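You operate a simulated robot arm through the tools that you are given. There is no shell and no other tool. Be economical: measure what you need, move in short steps, check, and stop when the job is done.

You are at the controls of a simulated two-armed robot. One attempt, no reset.

Task
Take the yellow reader that says "35" from the build bench top and leave it on the yellow out mark. Stack the lime red box from the build bench top on top of the OAT red box. Put the blue box labelled "mint" from the build bench top on top of the labelled carton there and the blue box marked "lemon" on the shelf under the fill bench. Put the steel coil marked "R" from the top of the panel bench on the box side of the packing bench. Put the clear beaker in the inside of the dark grey sink. Put the green cap button in the steel bowl. The order is free. Set down upright: yellow reader, blue box, steel coil, clear beaker.

It is judged by the outcome, as a careful person would: the job done as asked, and still so three seconds after it is handed in. It fails if anything else is knocked over, pushed out of place, dropped, spilled or broken. Lids that push on must go on centred and level and be pressed home; caps that screw on are set level and turned clockwise until they are tight.

Robot
Two 6-joint arms with two-finger parallel grippers on one trunk, on a base that drives. Base frame: it is fixed to the floor where the robot stands at the start and does not move with it; the origin is under the middle of the robot, x ahead of it, y to its left, z up; the surface under the hand at the start is at about z = 0.84. Units: m, rad, N and s.
The left shoulder is at the start at [-0.077, 0.177, 0.832], the right one opposite. With the tool pointing down near the work surface each hand reaches from about 0.1 to 0.72 m from the robot's upright axis, wherever it stands, measured 20 degrees to its own side. Places, roughly: blue box [1, 0.25, 1]; box side of the packing bench [-1.5, 3, 0.8]; clear beaker [0.5, -2.5, 0.75]; green cap button (3x3x4 cm) [0.9, -3.7, 0.9]; inside of the dark grey sink [0.6, -2.1, 0.7]; labelled carton [0.75, 0.25, 1]; red box [0.5, 0.25, 1]; shelf under the fill bench [0.8, -3.1, 0.2]; steel bowl (17x17x7 cm) [0.6, -3.8, 0.9]; steel coil [0.75, 2, 0.75]; yellow out mark (16x17 cm) [0.8, 3.74, 0.8]; yellow reader [0.5, -0.25, 0.75]. Payload 1.57 kg a hand.
The tool frame of a hand sits at the grasp point between the pads (the TCP): z along the fingers, y along the line on which they close. The tips reach 0.03 m beyond it. The gripper opens to 0.08 m. The fingers are 0.017 m wide and 0.012 m thick; the gripper's body (0.04 by 0.082 m) begins 0.08 m behind the TCP.
Orientation is that of the tool frame in the base frame, as [roll, pitch, yaw] about the fixed x, y, z axes, in that order (R = Rz(yaw) Ry(pitch) Rx(roll)). With the fingers straight down and closing along the base's y, the tool's x points along the base's -x, its y along +y and its z along -z.

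Tools
- The arms move only by the tool servo_tool. It takes "left_commands", "right_commands" or both (then of equal length, played together; a hand with none holds still); each is a list of rows, each an object (a shift or turn left out is 0, a gripper value left out holds the last) with "travel": the shift along the tool's x, y, z in m, a list of three; "turn": the turn, a rotation vector about the tool's x, y, z in rad, a list of three; "claw": the opening in per cent of the stroke, from 0 (shut) to 100 (fully open). In form: [{"travel": [x, y, z], "turn": [ax, ay, az], "claw": claw}, ...]. A call has 1 to 12 rows; each row shifts and turns the commanded pose from where the row before left it, along the tool's axes as they then stand. Rows are played at 5 a second. More than 0.05 m and 0.15 rad between two rows, or a gripper value outside its range, and nothing of the call is played. A pose out of reach is approached as far as the arm can. The call stops where the force on the tool passes 40 N (or 10 N more than at its start, if that is more) or the arm is blocked; 0.2 s more then pass. The fingers move at their own pace (about 0.072 m/s each) and stop on an object; they squeeze with about 23 N. The grip force told is the motor's: it shows also when the fingers shut on nothing. Time passes only in rows, and 0.2 s behind the last, so rows that do not move let the fingers close. It gives the time, the measured TCP pose, the force on the tool (base axes), the opening and the grip force at its end, in the units of the frame above (readings bear some noise), with the torque about the TCP (base axes, N m) and any sound that the robot's microphone picked up.
- Cameras (640 x 400 px; columns grow to the right, rows downward): "scene" is now at [0.0317, 0.0171, 1.5533]; the picture's right is [0.23, -0.97, 0.00], its down [-0.75, -0.18, -0.63] and it looks along [0.62, 0.14, -0.77] (base axes); focal length 296 px, centre (320, 200). "left" rides on the left gripper at [0.072, 0.007, -0.122] in its tool frame; the picture's right is [-0.09, 1.00, 0.00], its down [-0.84, -0.08, -0.54] and it looks along [-0.54, -0.05, 0.84] (tool axes); focal length 238 px, centre (320, 200). "right" rides on the right gripper at [0.072, -0.007, -0.122] in its tool frame; the picture's right is [0.09, 1.00, 0.00], its down [-0.84, 0.08, -0.54] and it looks along [-0.54, 0.05, 0.84] (tool axes); focal length 238 px, centre (320, 200). There is no depth. A picture from a camera that has moved, and an enlarged one, comes with that camera's place and axes in the base frame and with its lens.
- snapshot(camera): a new picture of that camera. The clock stands still meanwhile.
- move_column(by): slides the trunk up (or, below 0, down) by that many m; the arms and the scene camera ride with it, the base frame stays. It gives what a move gives, with no picture.
- drive_base(legs): drives the robot by 1 to 6 legs, each [ahead, left, turn to the left] in m, m and rad, along the robot's own axes; the way and the turn of a leg run together, so that a leg with both is an arc; at most 1.5 m and 3.142 rad a leg. The arms and the cameras ride along, it lands a little off, and it stops where it bumps. It gives what a move gives.
- aim_head(pan, tilt): turns the head with the scene camera to pan (to the left, within 2.496 rad either way) and tilt (down, from -0.506 to 1.204), counted from straight ahead of the robot. It gives what a move gives.
- inspect(camera, box): a new picture of the part [left, top, right, bottom] of that camera's present view, enlarged. The clock stands still meanwhile.
- finish_job(): hands the job in; it is judged then, once.

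Work in short steps. Places have to be worked out from the pictures, the camera data and where the tool is seen: move nearer, look again, correct. Check each grasp and each placing, and mend what went wrong. You have 207 turns and 202 pictures in all, those below and enlarged ones among them. Open the grippers and draw the arms clear of the work before you hand the job in, unless the task says otherwise; then end with one line.

The tools are called after "Emit:" as a command line: name --argument value ..., lists and objects as JSON in quotes. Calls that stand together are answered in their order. servo_tool: Moves the arms, as the interface text tells. Its arguments: {"type":"object","properties":{"left_commands":{"type":"array","items":{"type":"object","properties":{"travel":{"type":"array","items":{"type":"number"}},"turn":{"type":"array","items":{"type":"number"}},"claw":{"type":"number"}}}},"right_commands":{"type":"array","items":{"type":"object","properties":{"travel":{"type":"array","items":{"type":"number"}},"turn":{"type":"array","items":{"type":"number"}},"claw":{"type":"number"}}}}},"required":[]} The other tools are called the same way: move_column (by) slides the trunk up or down; drive_base (legs) drives the base; aim_head (pan, tilt) turns the head that bears the scene camera; snapshot (camera) takes a picture; inspect (camera, box) takes an enlarged picture of a part of a camera's view; finish_job () hands the job in.

At the start:

```text
t: 0.0
left_ee_pos: [0.3752, 0.2954, 1.2319]
left_ee_rot: [-3.14, -0.001, 3.141]
left_force: [-0.3, -0.4, 0.3]
left_torque: [-0.01, 0.01, -0.01]
left_width: 0.0801
left_grasp_force: 0.1
right_ee_pos: [0.4072, -0.0702, 1.1573]
right_ee_rot: [-3.141, 0.0, -3.141]
right_force: [-0.5, -0.9, -0.3]
right_torque: [0.03, -0.01, 0.02]
right_width: 0.08
right_grasp_force: 0.2
trunk travel left (down, up): [-0.275, 0.053]
robot x, y, heading: [-0.0007, 0.0005, -0.003]
head pan, tilt: [0.229, 0.885]
```

scene: 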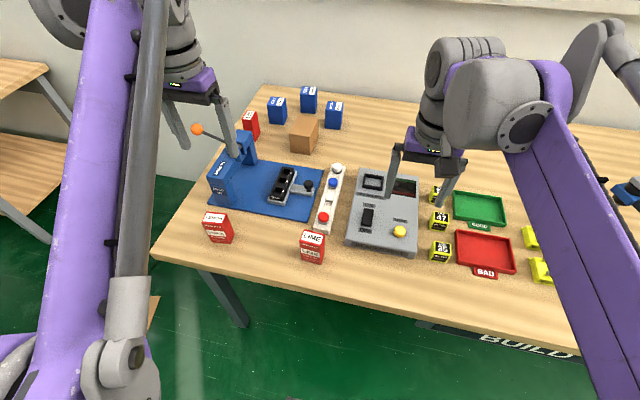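
right: 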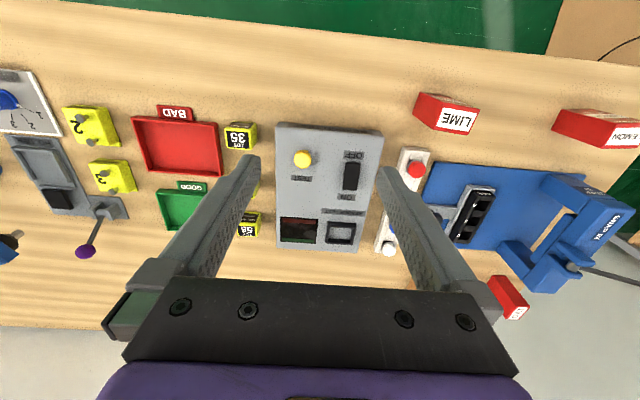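
left: 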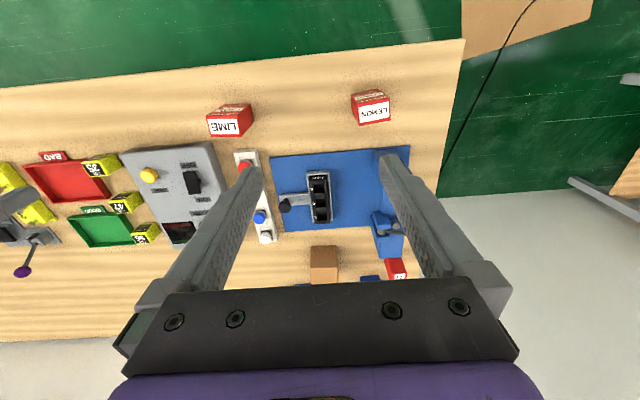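

I'll look closer at the build bench: the labels of the yellow readers, the red boxes and the blue boxes.

Emit:
inspect --camera "scene" --box '[190, 70, 390, 195]'

Emit:
inspect --camera "scene" --box '[400, 160, 600, 285]'

Emit:
inspect --camera "left" --box '[0, 90, 280, 265]'

```text
3.20 times, centred on (290, 132) of scene
camera zoom: at [0.0317, 0.0171, 1.5533], right [0.23, -0.97, 0.0], down [-0.75, -0.18, -0.63], along [0.62, 0.14, -0.77], focal length 946 px, centre (416, 416)
```

zoom: 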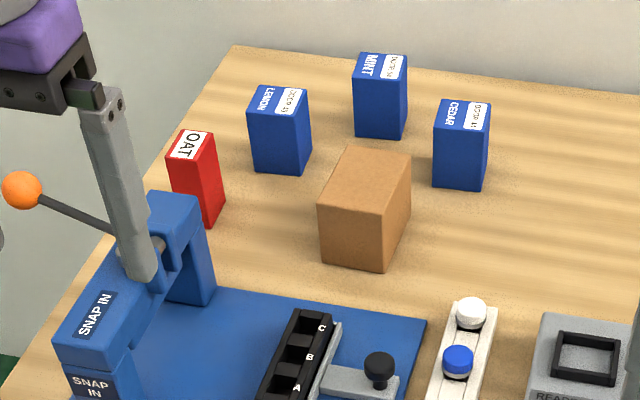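

```text
3.20 times, centred on (500, 222) of scene
camera zoom: at [0.0317, 0.0171, 1.5533], right [0.23, -0.97, 0.0], down [-0.75, -0.18, -0.63], along [0.62, 0.14, -0.77], focal length 946 px, centre (-256, 128)
```

zoom: 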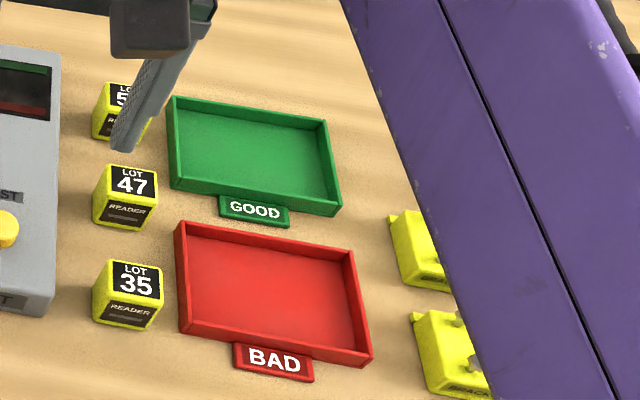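

```text
2.29 times, centred on (140, 178) of left
camera zoom: at [0.3044, 0.3018, 1.3528], right [0.09, 1.0, 0.0], down [0.84, -0.08, 0.54], along [0.54, -0.05, -0.84], focal length 545 px, centre (731, 251)
```

zoom: 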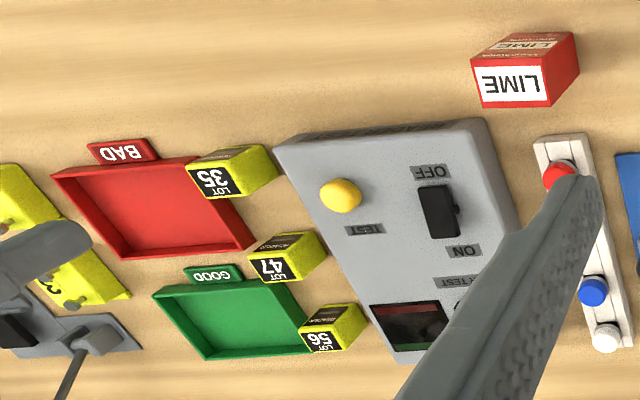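

Build bench: OAT ~(0.83,0.45), LEMON ~(0.95,0.40), MINT ~(1.05,0.30), carton ~(0.80,0.26), LIME ~(0.40,0.12), reader 35 ~(0.49,-0.21). The far boxes are beyond reach from here, so I look at the gap on the left end of the bench.

Emit:
aim_head --pan 1.1 --tilt 0.6

Emit:
snapshot --camera "scene"

Emit:
aim_head --pan -1.1 --tilt 0.6

Emit:
snapshot --camera "scene"

```text
t: 1.2
left_ee_pos: [0.3752, 0.2947, 1.2309]
left_ee_rot: [-3.141, 0.001, 3.14]
left_force: [-0.6, -0.9, -0.3]
left_torque: [0.01, 0.01, 0.0]
left_width: 0.08
left_grasp_force: 0.0
right_ee_pos: [0.4082, -0.0688, 1.1571]
right_ee_rot: [-3.14, 0.0, -3.141]
right_force: [0.4, 0.7, -0.7]
right_torque: [0.01, 0.03, 0.01]
right_width: 0.0801
right_grasp_force: 0.1
trunk travel left (down, up): [-0.275, 0.053]
robot x, y, heading: [0.0009, 0.0005, 0.002]
head pan, tilt: [1.1, 0.6]
```

```text
195 pictures are left
camera scene: at [-0.0025, 0.0785, 1.5768], right [0.89, -0.45, 0.0], down [-0.26, -0.5, -0.82], along [0.38, 0.73, -0.57], focal length 296 px, centre (320, 200)
```

scene: 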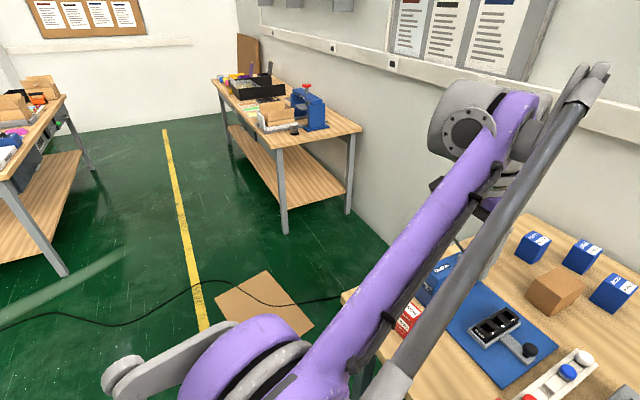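

```text
t: 3.2
left_ee_pos: [0.3755, 0.2956, 1.2303]
left_ee_rot: [-3.141, -0.001, -3.141]
left_force: [-0.4, -0.4, 0.3]
left_torque: [0.0, -0.02, 0.04]
left_width: 0.0799
left_grasp_force: 0.0
right_ee_pos: [0.4076, -0.0706, 1.1574]
right_ee_rot: [-3.14, 0.001, -3.14]
right_force: [0.2, -0.3, -0.1]
right_torque: [-0.03, -0.01, 0.0]
right_width: 0.08
right_grasp_force: 0.1
trunk travel left (down, up): [-0.275, 0.053]
robot x, y, heading: [0.0013, -0.0036, 0.001]
head pan, tilt: [-1.1, 0.6]
```

```text
194 pictures are left
camera scene: at [-0.0025, -0.0789, 1.5768], right [-0.89, -0.45, 0.0], down [-0.26, 0.5, -0.83], along [0.38, -0.73, -0.56], focal length 296 px, centre (320, 200)
```

scene: 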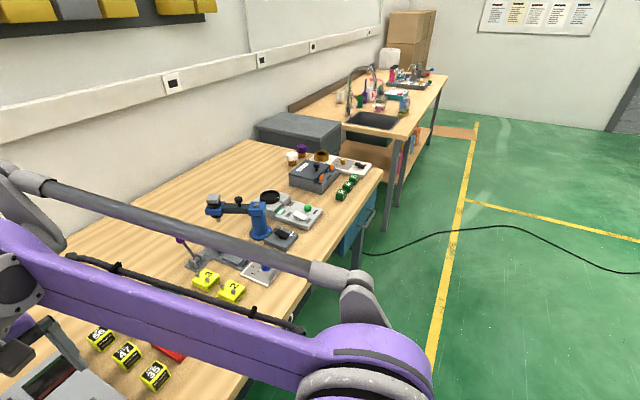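

The gap at the left end of the build bench is wide enough to stand in. First I take LIME (left hand) and reader 35 (right hand), so I bring both hands above them for a closer look.

Emit:
servo_tool --left_commands '[{"travel": [-0.004, -0.029, 0.025]}, {"travel": [-0.004, -0.029, 0.025]}, {"travel": [-0.004, -0.029, 0.025]}, {"travel": [-0.004, -0.029, 0.025]}, {"travel": [-0.004, -0.029, 0.025]}, {"travel": [-0.004, -0.029, 0.025]}]' --right_commands '[{"travel": [-0.0133, -0.023, 0.0167]}, {"travel": [-0.0133, -0.023, 0.0167]}, {"travel": [-0.0133, -0.023, 0.0167]}, {"travel": [-0.0133, -0.023, 0.0167]}, {"travel": [-0.0133, -0.023, 0.0167]}, {"travel": [-0.0133, -0.023, 0.0167]}]'

Emit:
snapshot --camera "left"

Emit:
snapshot --camera "right"

```text
t: 4.7
left_ee_pos: [0.4006, 0.1216, 1.0792]
left_ee_rot: [3.141, 0.0, 3.141]
left_force: [0.2, 0.1, -0.1]
left_torque: [0.02, 0.05, 0.02]
left_width: 0.0799
left_grasp_force: 0.0
right_ee_pos: [0.4875, -0.2089, 1.0555]
right_ee_rot: [3.14, 0.0, -3.141]
right_force: [1.1, -0.2, 0.1]
right_torque: [0.0, 0.01, -0.01]
right_width: 0.0801
right_grasp_force: 0.1
trunk travel left (down, up): [-0.275, 0.053]
robot x, y, heading: [-0.0038, 0.0004, 0.002]
head pan, tilt: [-1.1, 0.6]
```

```text
193 pictures are left
camera left: at [0.33, 0.1268, 1.2011], right [0.09, 1.0, 0.0], down [0.84, -0.08, 0.54], along [0.54, -0.05, -0.84], focal length 238 px, centre (320, 200)
```

left: 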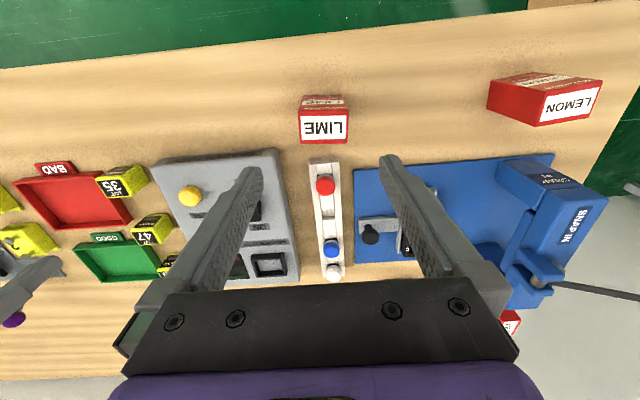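

```text
192 pictures are left
camera right: at [0.4171, -0.2156, 1.1773], right [-0.09, 1.0, 0.0], down [0.84, 0.08, 0.54], along [0.54, 0.05, -0.84], focal length 238 px, centre (320, 200)
```

right: 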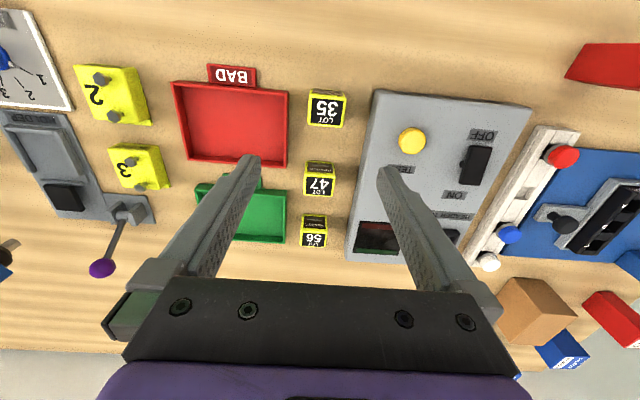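

LIME is about 0.059 (y) × 0.045 (x), top z≈0.895, centre (0.414,0.123); reader 35 is at about (0.481,-0.202), top z≈0.874. I come down part way with both, right claw narrowed to clear the tray and the tester.

Emit:
servo_tool --left_commands '[{"travel": [-0.0045, 0.0005, 0.033]}, {"travel": [-0.0045, 0.0005, 0.033]}, {"travel": [-0.0045, 0.0005, 0.033]}, {"travel": [0, 0, 0.03]}]' --right_commands '[{"travel": [0.002, 0.0023, 0.03], "claw": 68}, {"travel": [0.002, 0.0023, 0.03]}, {"travel": [0.0025, 0.0023, 0.03]}, {"travel": [0, 0, 0.03]}]'

Emit:
snapshot --camera "left"

Emit:
snapshot --camera "right"

```text
t: 5.7
left_ee_pos: [0.4144, 0.1234, 0.9518]
left_ee_rot: [3.141, -0.002, -3.14]
left_force: [-0.5, -0.1, -0.4]
left_torque: [-0.03, -0.01, -0.02]
left_width: 0.0798
left_grasp_force: 0.1
right_ee_pos: [0.4822, -0.1985, 0.9367]
right_ee_rot: [-3.142, -0.001, -3.141]
right_force: [-0.7, -0.5, -0.4]
right_torque: [-0.02, -0.01, 0.0]
right_width: 0.0543
right_grasp_force: 0.0
trunk travel left (down, up): [-0.275, 0.053]
robot x, y, heading: [0.0025, 0.0009, 0.003]
head pan, tilt: [-1.1, 0.6]
```

```text
191 pictures are left
camera left: at [0.3439, 0.1309, 1.0733], right [0.09, 1.0, 0.0], down [0.84, -0.08, 0.54], along [0.54, -0.05, -0.84], focal length 238 px, centre (320, 200)
```

left: 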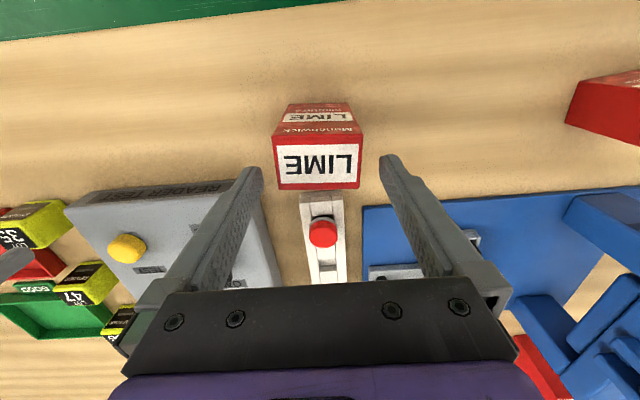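

```text
190 pictures are left
camera right: at [0.4107, -0.2059, 1.0576], right [-0.09, 1.0, 0.0], down [0.84, 0.08, 0.54], along [0.54, 0.05, -0.84], focal length 238 px, centre (320, 200)
```

right: 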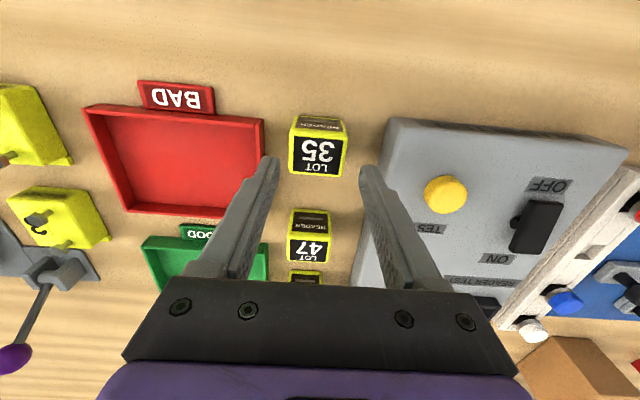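

Both line up (LIME taller than thought, top ≈0.915; reader centre y≈-0.202). Descending to grasp height.

Emit:
servo_tool --left_commands '[{"travel": [0, 0, 0.031]}, {"travel": [0, 0, 0.031]}, {"claw": 30}, {}, {}, {}]' --right_commands '[{"travel": [-0.001, -0.003, 0.025]}, {"travel": [0, 0, 0.025]}, {"travel": [0, 0, 0.008]}, {"claw": 20}, {}, {}]'

Emit:
snapshot --camera "right"

Emit:
snapshot --camera "left"

```text
t: 7.0
left_ee_pos: [0.4124, 0.1227, 0.8891]
left_ee_rot: [3.14, 0.0, -3.141]
left_force: [0.2, -0.1, 1.1]
left_torque: [-0.01, -0.02, -0.01]
left_width: 0.0558
left_grasp_force: 22.7
right_ee_pos: [0.4814, -0.2013, 0.8795]
right_ee_rot: [3.141, 0.001, 3.141]
right_force: [0.1, -0.3, 1.5]
right_torque: [-0.02, 0.02, -0.04]
right_width: 0.0436
right_grasp_force: 23.1
trunk travel left (down, up): [-0.275, 0.053]
robot x, y, heading: [-0.0026, 0.002, 0.0]
head pan, tilt: [-1.1, 0.6]
```

```text
189 pictures are left
camera right: at [0.4097, -0.209, 1.0013], right [-0.09, 1.0, 0.0], down [0.84, 0.08, 0.54], along [0.54, 0.05, -0.84], focal length 238 px, centre (320, 200)
```

right: 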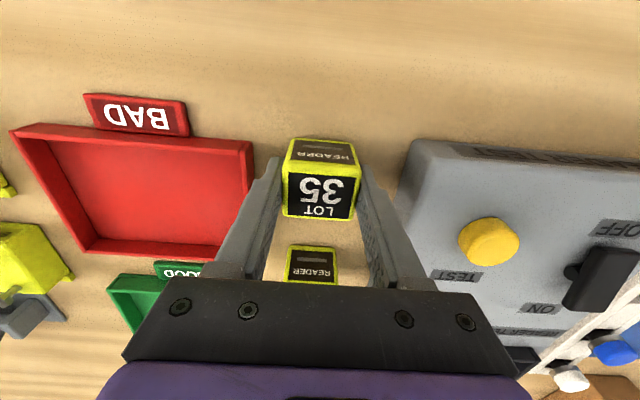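

```text
188 pictures are left
camera left: at [0.3413, 0.1293, 1.0108], right [0.09, 1.0, 0.0], down [0.84, -0.08, 0.54], along [0.54, -0.05, -0.84], focal length 238 px, centre (320, 200)
```

left: 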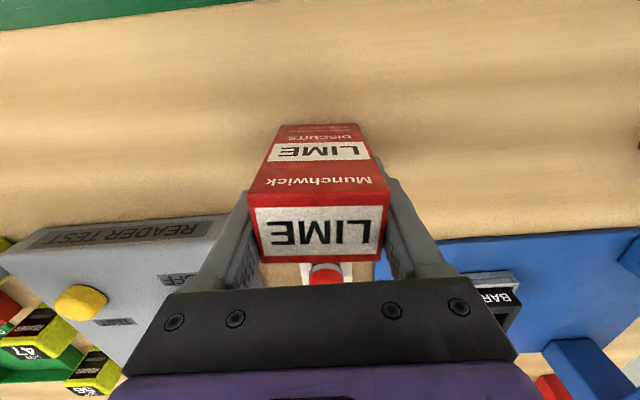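

Both grasps hold (LIME 0.056 wide, reader 0.044). Lifting both and backing away from the bench.

Emit:
servo_tool --left_commands '[{"travel": [0, 0, -0.03]}, {"travel": [0, 0, -0.045]}, {"travel": [0, 0, -0.045]}, {"travel": [0.03, 0, -0.04]}, {"travel": [0.03, 0.03, -0.03]}, {"travel": [0.0, 0.04, -0.01]}]' --right_commands '[{"travel": [0, 0, -0.03]}, {"travel": [0, 0, -0.045]}, {"travel": [0, 0, -0.045]}, {"travel": [0.03, 0, -0.04]}, {"travel": [0.03, 0, -0.035]}, {"travel": [0.03, 0, -0.01]}]'

Emit:
drive_base --legs '[[-0.3, 0, 0], [0, 1.2, 0], [0, 0, -1.5708]]'

Emit:
aim_head --pan 0.2 --tilt 0.7

Emit:
snapshot --camera "scene"

```text
refused: row 5 steps farther than a row can; nothing moved
```

```text
t: 23.4
left_ee_pos: [-0.1805, 0.7977, 0.8885]
left_ee_rot: [-3.141, -0.001, 1.592]
left_force: [-0.5, -0.4, 0.4]
left_torque: [-0.05, 0.05, 0.01]
left_width: 0.055
left_grasp_force: 23.1
right_ee_pos: [-0.5037, 0.7208, 0.8801]
right_ee_rot: [3.141, 0.0, 1.591]
right_force: [0.2, -0.2, -0.2]
right_torque: [-0.02, 0.0, -0.03]
right_width: 0.044
right_grasp_force: 23.1
trunk travel left (down, up): [-0.275, 0.053]
robot x, y, heading: [-0.3092, 1.2067, -1.551]
head pan, tilt: [-1.1, 0.6]
```

```text
t: 24.8
left_ee_pos: [-0.1808, 0.7976, 0.8892]
left_ee_rot: [-3.141, 0.001, 1.592]
left_force: [-0.2, -0.1, 1.0]
left_torque: [0.03, 0.02, -0.02]
left_width: 0.0551
left_grasp_force: 22.9
right_ee_pos: [-0.5023, 0.7216, 0.8805]
right_ee_rot: [-3.14, -0.001, 1.593]
right_force: [-0.4, 0.1, 0.2]
right_torque: [-0.02, 0.0, 0.03]
right_width: 0.0436
right_grasp_force: 23.2
trunk travel left (down, up): [-0.275, 0.053]
robot x, y, heading: [-0.3128, 1.2078, -1.55]
head pan, tilt: [0.201, 0.7]
```

```text
187 pictures are left
camera scene: at [-0.295, 1.1654, 1.5682], right [-0.98, -0.22, 0.0], down [-0.14, 0.63, -0.76], along [0.17, -0.75, -0.64], focal length 296 px, centre (320, 200)
```

scene: 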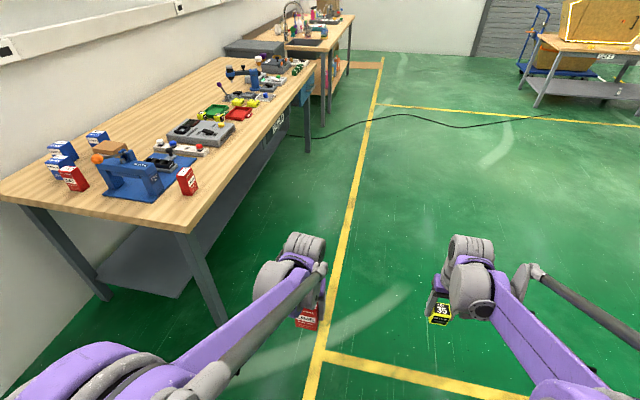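

The lift was refused (row too long) and the base drove anyway; luckily both items slid straight back off the edge, are still held, and the bench looks undisturbed. I'll now lift both hands properly and won't batch dependent moves again.

Emit:
servo_tool --left_commands '[{"travel": [0, 0, -0.045]}, {"travel": [0, 0, -0.045]}, {"travel": [0, 0, -0.045]}, {"travel": [0.02, 0, -0.04]}, {"travel": [0.02, 0.0, -0.04]}, {"travel": [0.02, 0, -0.03]}]' --right_commands '[{"travel": [0, 0, -0.045]}, {"travel": [0, 0, -0.045]}, {"travel": [0, 0, -0.045]}, {"travel": [0.025, 0, -0.04]}, {"travel": [0.025, 0, -0.04]}, {"travel": [0.025, 0, -0.03]}]'

Emit:
aim_head --pan 1.57 --tilt 0.8

Emit:
snapshot --camera "scene"

```text
t: 26.2
left_ee_pos: [-0.1833, 0.8605, 1.1342]
left_ee_rot: [3.142, 0.003, 1.591]
left_force: [0.0, 0.3, -1.2]
left_torque: [-0.03, 0.0, 0.02]
left_width: 0.0545
left_grasp_force: 22.9
right_ee_pos: [-0.5054, 0.7986, 1.124]
right_ee_rot: [-3.141, 0.002, 1.591]
right_force: [0.2, 0.1, -0.1]
right_torque: [-0.01, 0.01, 0.02]
right_width: 0.0435
right_grasp_force: 23.3
trunk travel left (down, up): [-0.275, 0.053]
robot x, y, heading: [-0.3097, 1.2075, -1.545]
head pan, tilt: [0.201, 0.7]
```

```text
t: 27.8
left_ee_pos: [-0.1846, 0.8567, 1.1329]
left_ee_rot: [3.14, 0.0, 1.591]
left_force: [-0.3, 1.3, -0.7]
left_torque: [0.0, 0.0, -0.01]
left_width: 0.0551
left_grasp_force: 23.2
right_ee_pos: [-0.505, 0.7969, 1.1226]
right_ee_rot: [-3.141, 0.001, 1.59]
right_force: [0.4, 0.1, -1.2]
right_torque: [0.01, -0.03, -0.01]
right_width: 0.0435
right_grasp_force: 22.9
trunk travel left (down, up): [-0.275, 0.053]
robot x, y, heading: [-0.3109, 1.2082, -1.55]
head pan, tilt: [1.571, 0.799]
```

```text
186 pictures are left
camera scene: at [-0.2329, 1.25, 1.56], right [0.02, -1.0, 0.0], down [-0.72, -0.01, -0.7], along [0.7, 0.01, -0.72], focal length 296 px, centre (320, 200)
```

scene: 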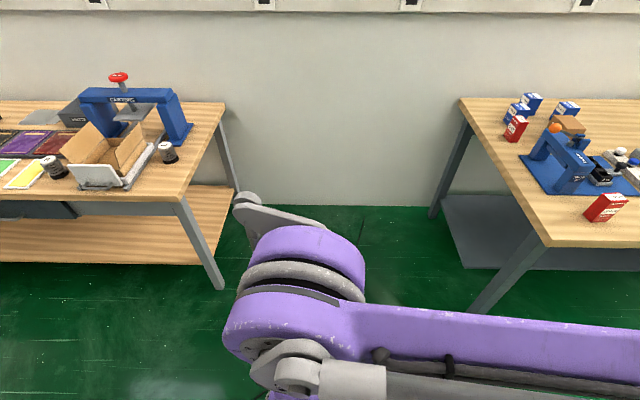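

Both hands are high now and nothing is disturbed. The left elbow sticks out ~0.5 m toward the wall (wall x≈1.21), so I drive to about x=0.6 in the gap first and look.

Emit:
drive_base --legs '[[0, 0.9, 0], [0.15, 0, 0.2]]'

Emit:
aim_head --pan 0.1 --tilt 0.9

Emit:
snapshot --camera "scene"

```text
t: 37.1
left_ee_pos: [0.8191, 0.7761, 1.1358]
left_ee_rot: [3.141, 0.0, 1.81]
left_force: [0.1, -0.3, -1.8]
left_torque: [0.03, 0.01, 0.03]
left_width: 0.0548
left_grasp_force: 23.3
right_ee_pos: [0.5186, 0.6477, 1.1232]
right_ee_rot: [-3.141, 0.0, 1.811]
right_force: [-0.6, -0.8, 0.0]
right_torque: [-0.02, -0.01, -0.03]
right_width: 0.0438
right_grasp_force: 22.8
trunk travel left (down, up): [-0.275, 0.053]
robot x, y, heading: [0.6161, 1.0904, -1.334]
head pan, tilt: [1.571, 0.799]
```

```text
t: 38.6
left_ee_pos: [0.8189, 0.7743, 1.1343]
left_ee_rot: [3.141, -0.001, 1.812]
left_force: [-0.5, -0.5, -0.1]
left_torque: [-0.01, -0.02, 0.0]
left_width: 0.0549
left_grasp_force: 23.1
right_ee_pos: [0.5193, 0.6474, 1.1221]
right_ee_rot: [-3.14, 0.001, 1.81]
right_force: [0.5, -0.6, -0.8]
right_torque: [0.0, -0.01, -0.01]
right_width: 0.0435
right_grasp_force: 23.2
trunk travel left (down, up): [-0.275, 0.053]
robot x, y, heading: [0.6199, 1.0904, -1.336]
head pan, tilt: [0.099, 0.901]
```

```text
185 pictures are left
camera scene: at [0.6327, 1.0578, 1.552], right [-0.94, -0.33, 0.0], down [-0.26, 0.74, -0.62], along [0.21, -0.59, -0.78], focal length 296 px, centre (320, 200)
```

scene: 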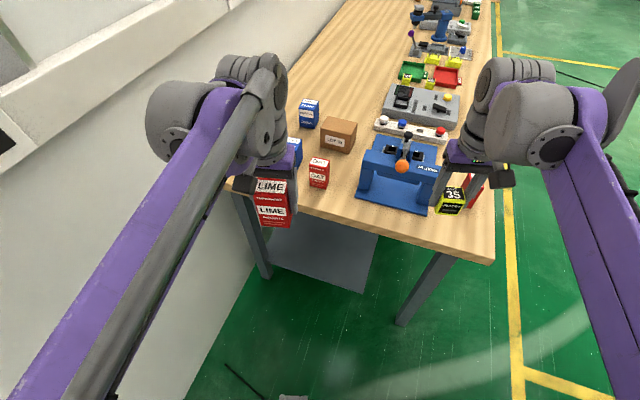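

Clear view. I tuck the right hand up and outward away from the press lever, then advance ~0.2 m.

Emit:
servo_tool --right_commands '[{"travel": [0.03, -0.01, -0.03]}, {"travel": [0.03, -0.02, -0.03]}, {"travel": [0.03, -0.02, -0.03]}, {"travel": [0.03, -0.02, -0.02]}, {"travel": [0.03, -0.02, -0.02]}]'

Emit:
drive_base --legs '[[0.2, 0.0, 0]]'

Emit:
snapshot --camera "scene"

Emit:
snapshot --camera "left"

```text
t: 39.8
left_ee_pos: [0.8196, 0.7759, 1.1341]
left_ee_rot: [3.141, 0.0, 1.809]
left_force: [-0.2, 0.1, -0.8]
left_torque: [-0.03, 0.02, 0.01]
left_width: 0.0547
left_grasp_force: 23.0
right_ee_pos: [0.3959, 0.7745, 1.2564]
right_ee_rot: [3.141, 0.0, 1.808]
right_force: [0.0, 1.0, -1.2]
right_torque: [0.01, -0.01, 0.01]
right_width: 0.0435
right_grasp_force: 23.0
trunk travel left (down, up): [-0.275, 0.053]
robot x, y, heading: [0.615, 1.0878, -1.332]
head pan, tilt: [0.099, 0.901]
```

```text
t: 41.5
left_ee_pos: [0.8673, 0.5729, 1.1335]
left_ee_rot: [-3.141, 0.001, 1.803]
left_force: [0.4, 0.3, -0.6]
left_torque: [-0.02, 0.03, 0.01]
left_width: 0.0549
left_grasp_force: 23.3
right_ee_pos: [0.4427, 0.5737, 1.2561]
right_ee_rot: [3.141, 0.0, 1.805]
right_force: [-0.2, -0.1, -0.4]
right_torque: [0.01, 0.01, 0.02]
right_width: 0.0439
right_grasp_force: 22.7
trunk travel left (down, up): [-0.275, 0.053]
robot x, y, heading: [0.6669, 0.8896, -1.334]
head pan, tilt: [0.099, 0.901]
```

```text
184 pictures are left
camera scene: at [0.6808, 0.8568, 1.552], right [-0.94, -0.33, 0.0], down [-0.26, 0.74, -0.62], along [0.2, -0.59, -0.78], focal length 296 px, centre (320, 200)
```

scene: 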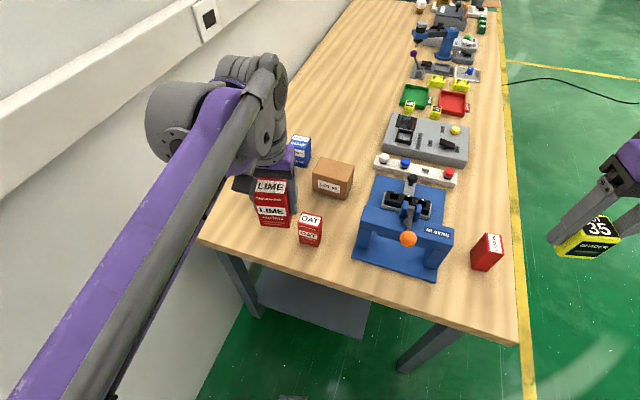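

```text
183 pictures are left
camera left: at [0.8569, 0.6448, 1.2559], right [0.99, 0.14, 0.0], down [0.12, -0.83, 0.54], along [0.08, -0.54, -0.84], focal length 238 px, centre (320, 200)
```

left: 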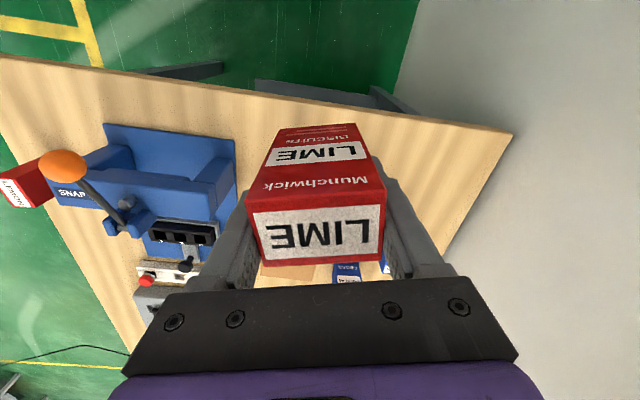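

OAT is visible in the scene view; I enlarge it for its exact place, size and yaw.

Emit:
inspect --camera "scene" --box '[240, 130, 400, 255]'

Emit:
aim_head --pan 0.3 --tilt 0.9

Emit:
inspect --camera "scene" --box '[270, 100, 430, 225]'

```text
3.20 times, centred on (320, 192) of scene
camera zoom: at [0.6808, 0.8568, 1.552], right [-0.94, -0.33, 0.0], down [-0.26, 0.74, -0.62], along [0.2, -0.59, -0.78], focal length 946 px, centre (320, 224)
```

zoom: 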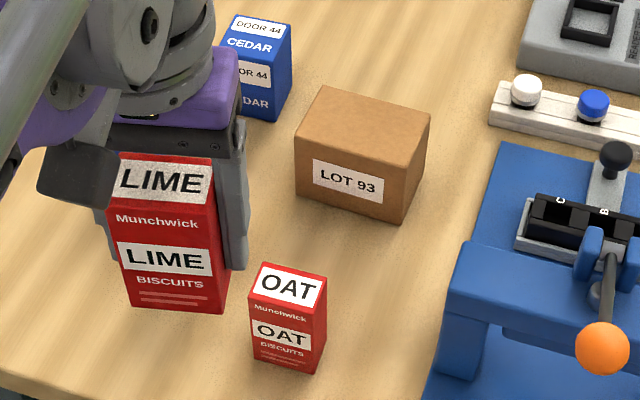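

```text
t: 42.2
left_ee_pos: [0.8673, 0.5727, 1.1344]
left_ee_rot: [-3.141, 0.0, 1.804]
left_force: [0.3, 0.2, -1.2]
left_torque: [-0.02, 0.01, 0.0]
left_width: 0.0548
left_grasp_force: 22.9
right_ee_pos: [0.442, 0.5736, 1.2552]
right_ee_rot: [-3.14, -0.002, 1.803]
right_force: [0.2, 0.8, -1.5]
right_torque: [0.02, 0.01, -0.02]
right_width: 0.0439
right_grasp_force: 23.0
trunk travel left (down, up): [-0.275, 0.053]
robot x, y, heading: [0.6687, 0.8915, -1.335]
head pan, tilt: [0.3, 0.901]
```

```text
3.20 times, centred on (350, 162) of scene
camera zoom: at [0.6946, 0.8628, 1.552], right [-0.86, -0.51, 0.0], down [-0.4, 0.68, -0.62], along [0.32, -0.53, -0.78], focal length 946 px, centre (224, 320)
```

zoom: 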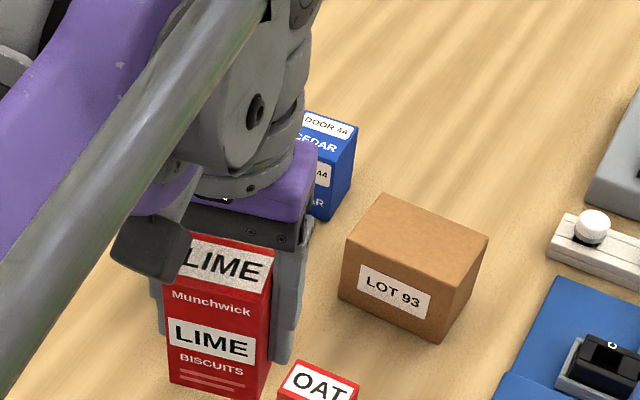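

OAT: about 0.057 (x) × 0.035 (y), top z≈0.93, centre ≈(0.843,0.454), yaw ≈4°. I rotate LIME into line and bring it above OAT, still well clear.

Emit:
servo_tool --left_commands '[{"turn": [0, 0, 0.087]}, {"turn": [0, 0, 0.087]}, {"travel": [-0.0303, -0.008, 0.0]}, {"travel": [-0.0303, -0.008, 0.02]}, {"travel": [-0.0303, -0.008, 0.03]}, {"travel": [-0.0303, -0.008, 0.03]}, {}]'

Emit:
inspect --camera "scene" --box '[270, 150, 430, 275]'

Emit:
snapshot --camera "left"

```text
t: 43.8
left_ee_pos: [0.8413, 0.4505, 1.0528]
left_ee_rot: [-3.142, 0.001, 1.63]
left_force: [-0.4, 0.0, -0.2]
left_torque: [-0.03, -0.01, 0.01]
left_width: 0.0546
left_grasp_force: 23.0
right_ee_pos: [0.4421, 0.5752, 1.2573]
right_ee_rot: [-3.141, 0.002, 1.806]
right_force: [-0.3, 0.5, -0.9]
right_torque: [-0.01, -0.01, 0.02]
right_width: 0.0433
right_grasp_force: 23.0
trunk travel left (down, up): [-0.275, 0.053]
robot x, y, heading: [0.6658, 0.8865, -1.33]
head pan, tilt: [0.3, 0.901]
```

```text
3.20 times, centred on (350, 212) of scene
camera zoom: at [0.6946, 0.8642, 1.552], right [-0.86, -0.51, 0.0], down [-0.4, 0.67, -0.62], along [0.32, -0.54, -0.78], focal length 946 px, centre (224, 160)
```

zoom: 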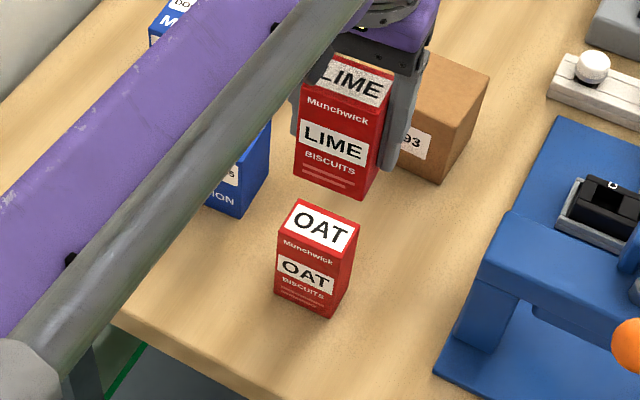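

```text
179 pictures are left
camera left: at [0.844, 0.5234, 1.1746], right [1.0, -0.03, 0.0], down [-0.03, -0.84, 0.54], along [-0.02, -0.54, -0.84], focal length 238 px, centre (320, 200)
```

left: 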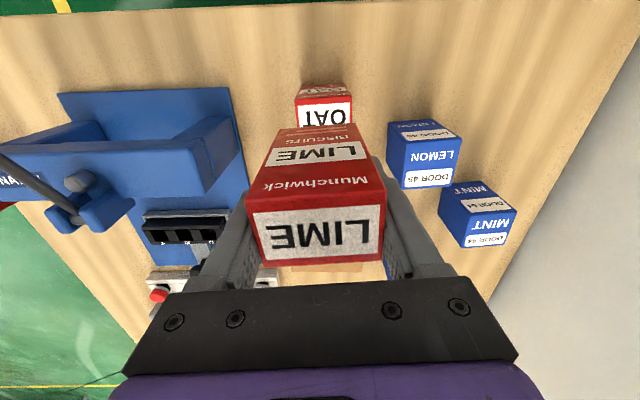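

The left camera puts OAT's front face at y≈0.483 and LIME's at ≈0.475, with ~4 mm offset in x. I correct and lower to just above, then compare.

Emit:
servo_tool --left_commands '[{"travel": [0.007, 0.004, 0.0]}, {"travel": [0, 0, 0.025]}, {"travel": [0, 0, 0.023]}, {}]'

Emit:
inspect --camera "scene" --box '[310, 160, 400, 230]'

Emit:
inspect --camera "left" --box '[240, 50, 400, 150]'

```text
t: 44.8
left_ee_pos: [0.8438, 0.4579, 1.0066]
left_ee_rot: [-3.141, 0.002, 1.63]
left_force: [-0.8, -0.7, -0.5]
left_torque: [-0.02, -0.02, 0.02]
left_width: 0.0548
left_grasp_force: 23.1
right_ee_pos: [0.4413, 0.5741, 1.2567]
right_ee_rot: [3.142, 0.0, 1.806]
right_force: [0.0, -0.8, -0.7]
right_torque: [-0.02, 0.01, 0.0]
right_width: 0.0437
right_grasp_force: 22.7
trunk travel left (down, up): [-0.275, 0.053]
robot x, y, heading: [0.6691, 0.8876, -1.334]
head pan, tilt: [0.3, 0.901]
```

```text
5.71 times, centred on (355, 195) of scene
camera zoom: at [0.6946, 0.8632, 1.552], right [-0.86, -0.51, 0.0], down [-0.4, 0.67, -0.62], along [0.32, -0.53, -0.78], focal length 1689 px, centre (120, 229)
```

zoom: 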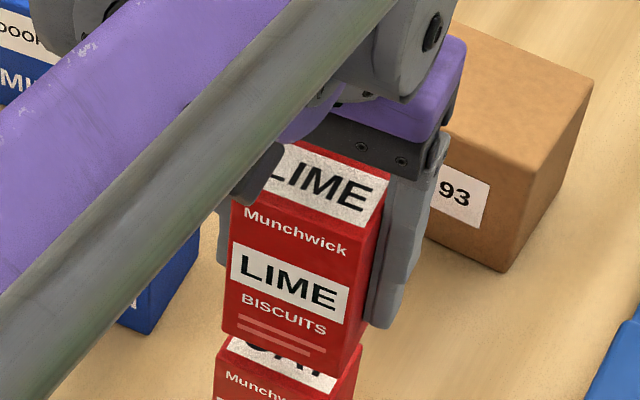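

```text
4.00 times, centred on (320, 100) of left
camera zoom: at [0.8467, 0.5315, 1.1287], right [1.0, -0.03, 0.0], down [-0.03, -0.84, 0.54], along [-0.02, -0.54, -0.84], focal length 953 px, centre (320, 600)
```

zoom: 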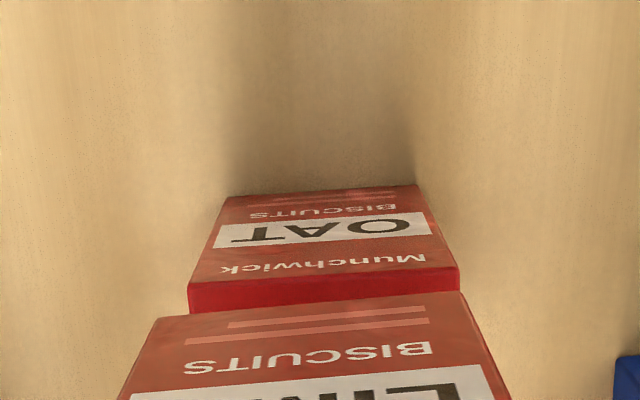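

LIME is ~27 mm above OAT and aligned within 3 mm. Small correction and lower almost to contact.

Emit:
servo_tool --left_commands '[{"travel": [-0.0015, 0.003, 0.0]}, {"travel": [0, 0, 0.01]}, {"travel": [0, 0, 0.01]}, {}]'

Emit:
inspect --camera "left" --box '[240, 50, 400, 150]'

Emit:
inspect --camera "scene" --box '[310, 160, 400, 230]'

```text
t: 45.8
left_ee_pos: [0.8479, 0.458, 0.9863]
left_ee_rot: [-3.141, -0.001, 1.631]
left_force: [0.8, -0.1, -1.5]
left_torque: [-0.01, -0.04, -0.01]
left_width: 0.0547
left_grasp_force: 22.8
right_ee_pos: [0.4417, 0.5756, 1.2563]
right_ee_rot: [-3.141, 0.0, 1.805]
right_force: [0.6, -0.5, -0.1]
right_torque: [0.0, 0.01, -0.01]
right_width: 0.0436
right_grasp_force: 22.8
trunk travel left (down, up): [-0.275, 0.053]
robot x, y, heading: [0.6665, 0.8899, -1.338]
head pan, tilt: [0.3, 0.901]
```

```text
4.00 times, centred on (320, 100) of left
camera zoom: at [0.8505, 0.5295, 1.1084], right [1.0, -0.03, 0.0], down [-0.03, -0.84, 0.54], along [-0.02, -0.54, -0.84], focal length 953 px, centre (320, 600)
```

zoom: 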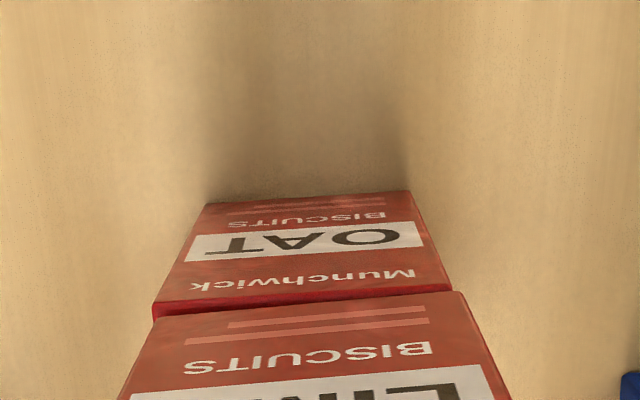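

```text
5.71 times, centred on (355, 195) of scene
camera zoom: at [0.6945, 0.8631, 1.552], right [-0.86, -0.51, 0.0], down [-0.4, 0.67, -0.62], along [0.32, -0.53, -0.78], focal length 1689 px, centre (120, 229)
```

zoom: 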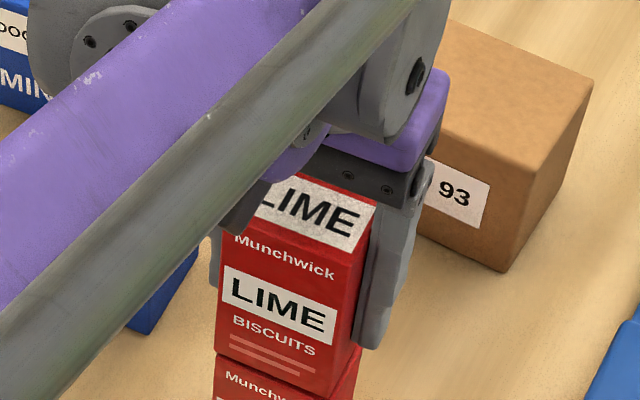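

Well aligned. Lowering in small steps to contact.

Emit:
servo_tool --left_commands '[{"travel": [0, 0, 0.003]}, {"travel": [0, 0, 0.002]}, {"travel": [0, 0, 0.002]}]'

Emit:
inspect --camera "left" --box '[240, 50, 400, 150]'

```text
t: 46.6
left_ee_pos: [0.8482, 0.457, 0.9807]
left_ee_rot: [-3.141, 0.0, 1.631]
left_force: [0.7, -0.6, 17.9]
left_torque: [0.12, -0.09, -0.04]
left_width: 0.0549
left_grasp_force: 23.2
right_ee_pos: [0.4419, 0.5755, 1.2561]
right_ee_rot: [3.141, 0.002, 1.804]
right_force: [1.1, -0.8, -1.2]
right_torque: [0.01, -0.02, 0.02]
right_width: 0.0437
right_grasp_force: 23.5
trunk travel left (down, up): [-0.275, 0.053]
robot x, y, heading: [0.6709, 0.8889, -1.338]
head pan, tilt: [0.3, 0.901]
```

```text
4.00 times, centred on (320, 100) of left
camera zoom: at [0.8511, 0.5301, 1.1023], right [1.0, -0.03, 0.0], down [-0.03, -0.84, 0.54], along [-0.02, -0.54, -0.84], focal length 953 px, centre (320, 600)
```

zoom: 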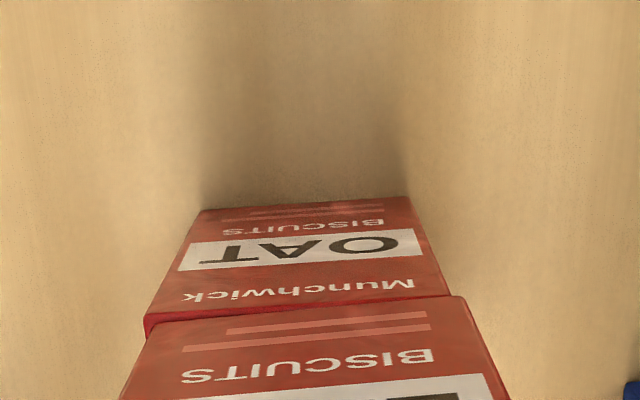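

Contact (18 N) with the boxes flush. Ease off slightly, open and draw straight up.

Emit:
servo_tool --left_commands '[{"travel": [0, 0, -0.002]}, {"claw": 95}, {}, {}, {"travel": [0, 0, -0.03]}, {"travel": [0, 0, -0.045]}, {"travel": [0, 0, -0.045]}, {"travel": [0, 0, -0.03]}]'

Emit:
snapshot --camera "left"

Emit:
snapshot --camera "scene"

```text
t: 48.4
left_ee_pos: [0.8487, 0.459, 1.1345]
left_ee_rot: [-3.141, -0.002, 1.631]
left_force: [-0.3, -0.1, -0.2]
left_torque: [0.03, 0.0, -0.05]
left_width: 0.0759
left_grasp_force: 0.1
right_ee_pos: [0.4419, 0.5738, 1.255]
right_ee_rot: [-3.142, -0.002, 1.807]
right_force: [-1.0, -0.1, -0.7]
right_torque: [0.02, 0.05, -0.03]
right_width: 0.0435
right_grasp_force: 23.4
trunk travel left (down, up): [-0.275, 0.053]
robot x, y, heading: [0.6653, 0.8862, -1.335]
head pan, tilt: [0.3, 0.901]
```

```text
173 pictures are left
camera left: at [0.8514, 0.5307, 1.255], right [1.0, -0.03, 0.0], down [-0.03, -0.84, 0.54], along [-0.02, -0.54, -0.84], focal length 238 px, centre (320, 200)
```

left: 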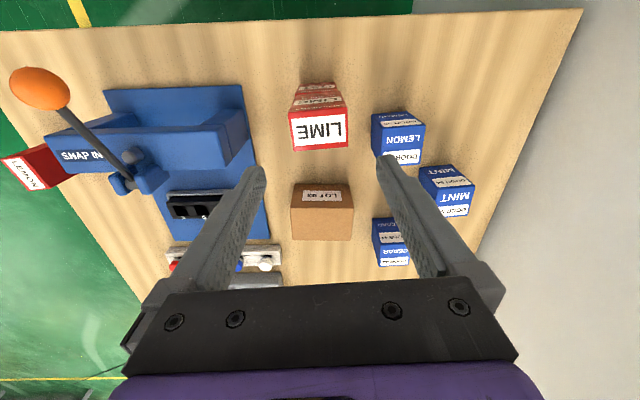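

```text
172 pictures are left
camera scene: at [0.6944, 0.8632, 1.552], right [-0.86, -0.51, 0.0], down [-0.4, 0.67, -0.62], along [0.32, -0.53, -0.78], focal length 296 px, centre (320, 200)
```

scene: 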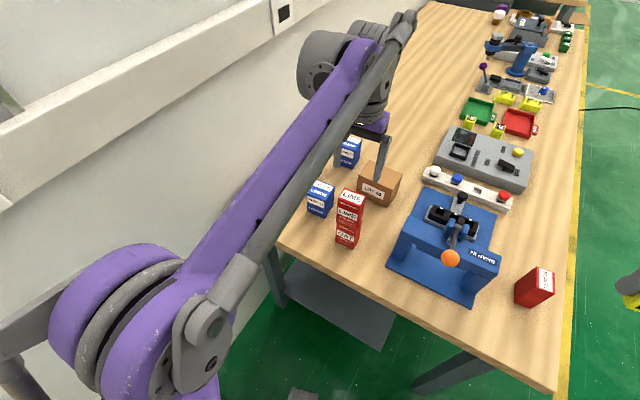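

LIME sits squarely on OAT. Now I enlarge the left view to locate MINT and the carton.

Emit:
inspect --camera "left" --box '[280, 80, 500, 280]'

```text
2.00 times, centred on (390, 180) of left
camera zoom: at [0.8514, 0.5307, 1.255], right [1.0, -0.03, 0.0], down [-0.03, -0.84, 0.54], along [-0.02, -0.54, -0.84], focal length 477 px, centre (180, 240)
```

zoom: 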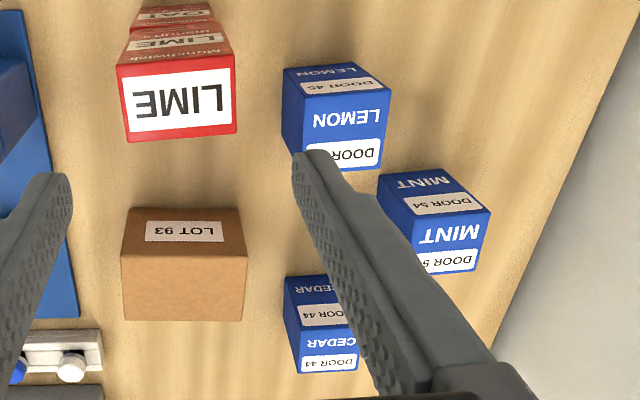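

MINT: ~0.06×0.06×0.08, centre ≈(1.066,0.303), yaw ≈0.1, at the edge of reach. I drive 5 cm nearer first.

Emit:
drive_base --legs '[[0.05, 0.0, 0]]'

```text
t: 49.3
left_ee_pos: [0.8598, 0.4117, 1.1332]
left_ee_rot: [3.14, -0.002, 1.632]
left_force: [-0.3, 0.9, -0.8]
left_torque: [0.0, 0.03, 0.02]
left_width: 0.076
left_grasp_force: 0.1
right_ee_pos: [0.4543, 0.5261, 1.2555]
right_ee_rot: [-3.141, 0.001, 1.807]
right_force: [0.3, -0.3, -1.1]
right_torque: [0.02, -0.04, 0.04]
right_width: 0.0435
right_grasp_force: 23.2
trunk travel left (down, up): [-0.275, 0.053]
robot x, y, heading: [0.6793, 0.8416, -1.341]
head pan, tilt: [0.3, 0.901]
```

Moving the open left hand above MINT.

Emit:
servo_tool --left_commands '[{"travel": [-0.0202, 0.0332, 0.0], "claw": 100}, {"travel": [-0.0202, 0.0332, 0.0]}, {"travel": [-0.0202, 0.0332, 0.01]}, {"travel": [-0.0202, 0.0332, 0.02]}, {"travel": [-0.0202, 0.0332, 0.025]}, {"travel": [-0.0202, 0.0332, 0.025]}, {"turn": [0, 0, -0.04], "travel": [0, 0, 0.02]}, {}]'

Emit:
snapshot --camera "left"

```text
t: 51.1
left_ee_pos: [1.0693, 0.3025, 1.0328]
left_ee_rot: [3.141, -0.002, 1.672]
left_force: [-0.2, -0.4, -0.3]
left_torque: [-0.01, 0.01, -0.02]
left_width: 0.0801
left_grasp_force: 0.0
right_ee_pos: [0.4541, 0.525, 1.2565]
right_ee_rot: [3.141, -0.001, 1.808]
right_force: [1.1, -0.8, -1.1]
right_torque: [0.02, 0.03, 0.0]
right_width: 0.0437
right_grasp_force: 22.6
trunk travel left (down, up): [-0.275, 0.053]
robot x, y, heading: [0.6791, 0.8382, -1.334]
head pan, tilt: [0.3, 0.901]
```

```text
170 pictures are left
camera left: at [1.0684, 0.3754, 1.1547], right [1.0, 0.01, 0.0], down [0.01, -0.84, 0.54], along [0.0, -0.54, -0.84], focal length 238 px, centre (320, 200)
```

left: 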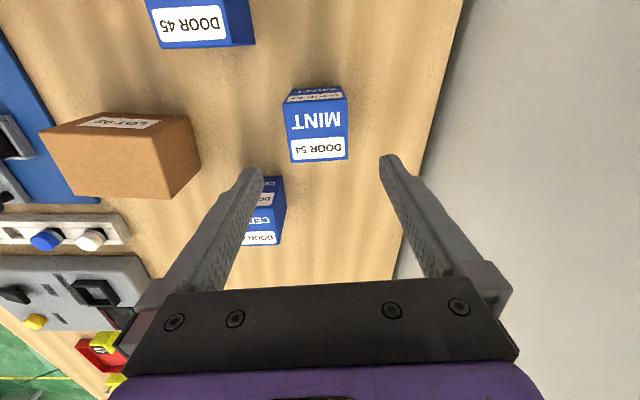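

MINT is centred within 5 mm; correct and descend to grasp.

Emit:
servo_tool --left_commands '[{"travel": [-0.002, -0.004, 0.035]}, {"travel": [0, 0, 0.04]}, {"travel": [0, 0, 0.035]}, {"travel": [0, 0, 0.033]}, {"claw": 40}, {}, {}, {}]'

Emit:
snapshot --camera "left"

```text
t: 52.9
left_ee_pos: [1.0633, 0.2998, 0.8917]
left_ee_rot: [-3.142, 0.001, 1.673]
left_force: [0.6, 0.7, -0.7]
left_torque: [0.01, 0.04, -0.03]
left_width: 0.0598
left_grasp_force: 22.9
right_ee_pos: [0.4534, 0.5253, 1.2564]
right_ee_rot: [-3.142, 0.001, 1.806]
right_force: [-0.9, -0.2, -1.3]
right_torque: [0.0, -0.04, 0.01]
right_width: 0.0436
right_grasp_force: 23.0
trunk travel left (down, up): [-0.275, 0.053]
robot x, y, heading: [0.6772, 0.842, -1.339]
head pan, tilt: [0.3, 0.901]
```

```text
169 pictures are left
camera left: at [1.0639, 0.3723, 1.0135], right [1.0, 0.01, 0.0], down [0.01, -0.84, 0.54], along [0.0, -0.54, -0.84], focal length 238 px, centre (320, 200)
```

left: 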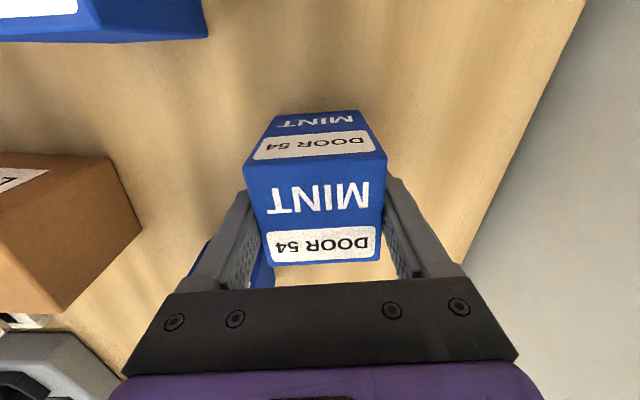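

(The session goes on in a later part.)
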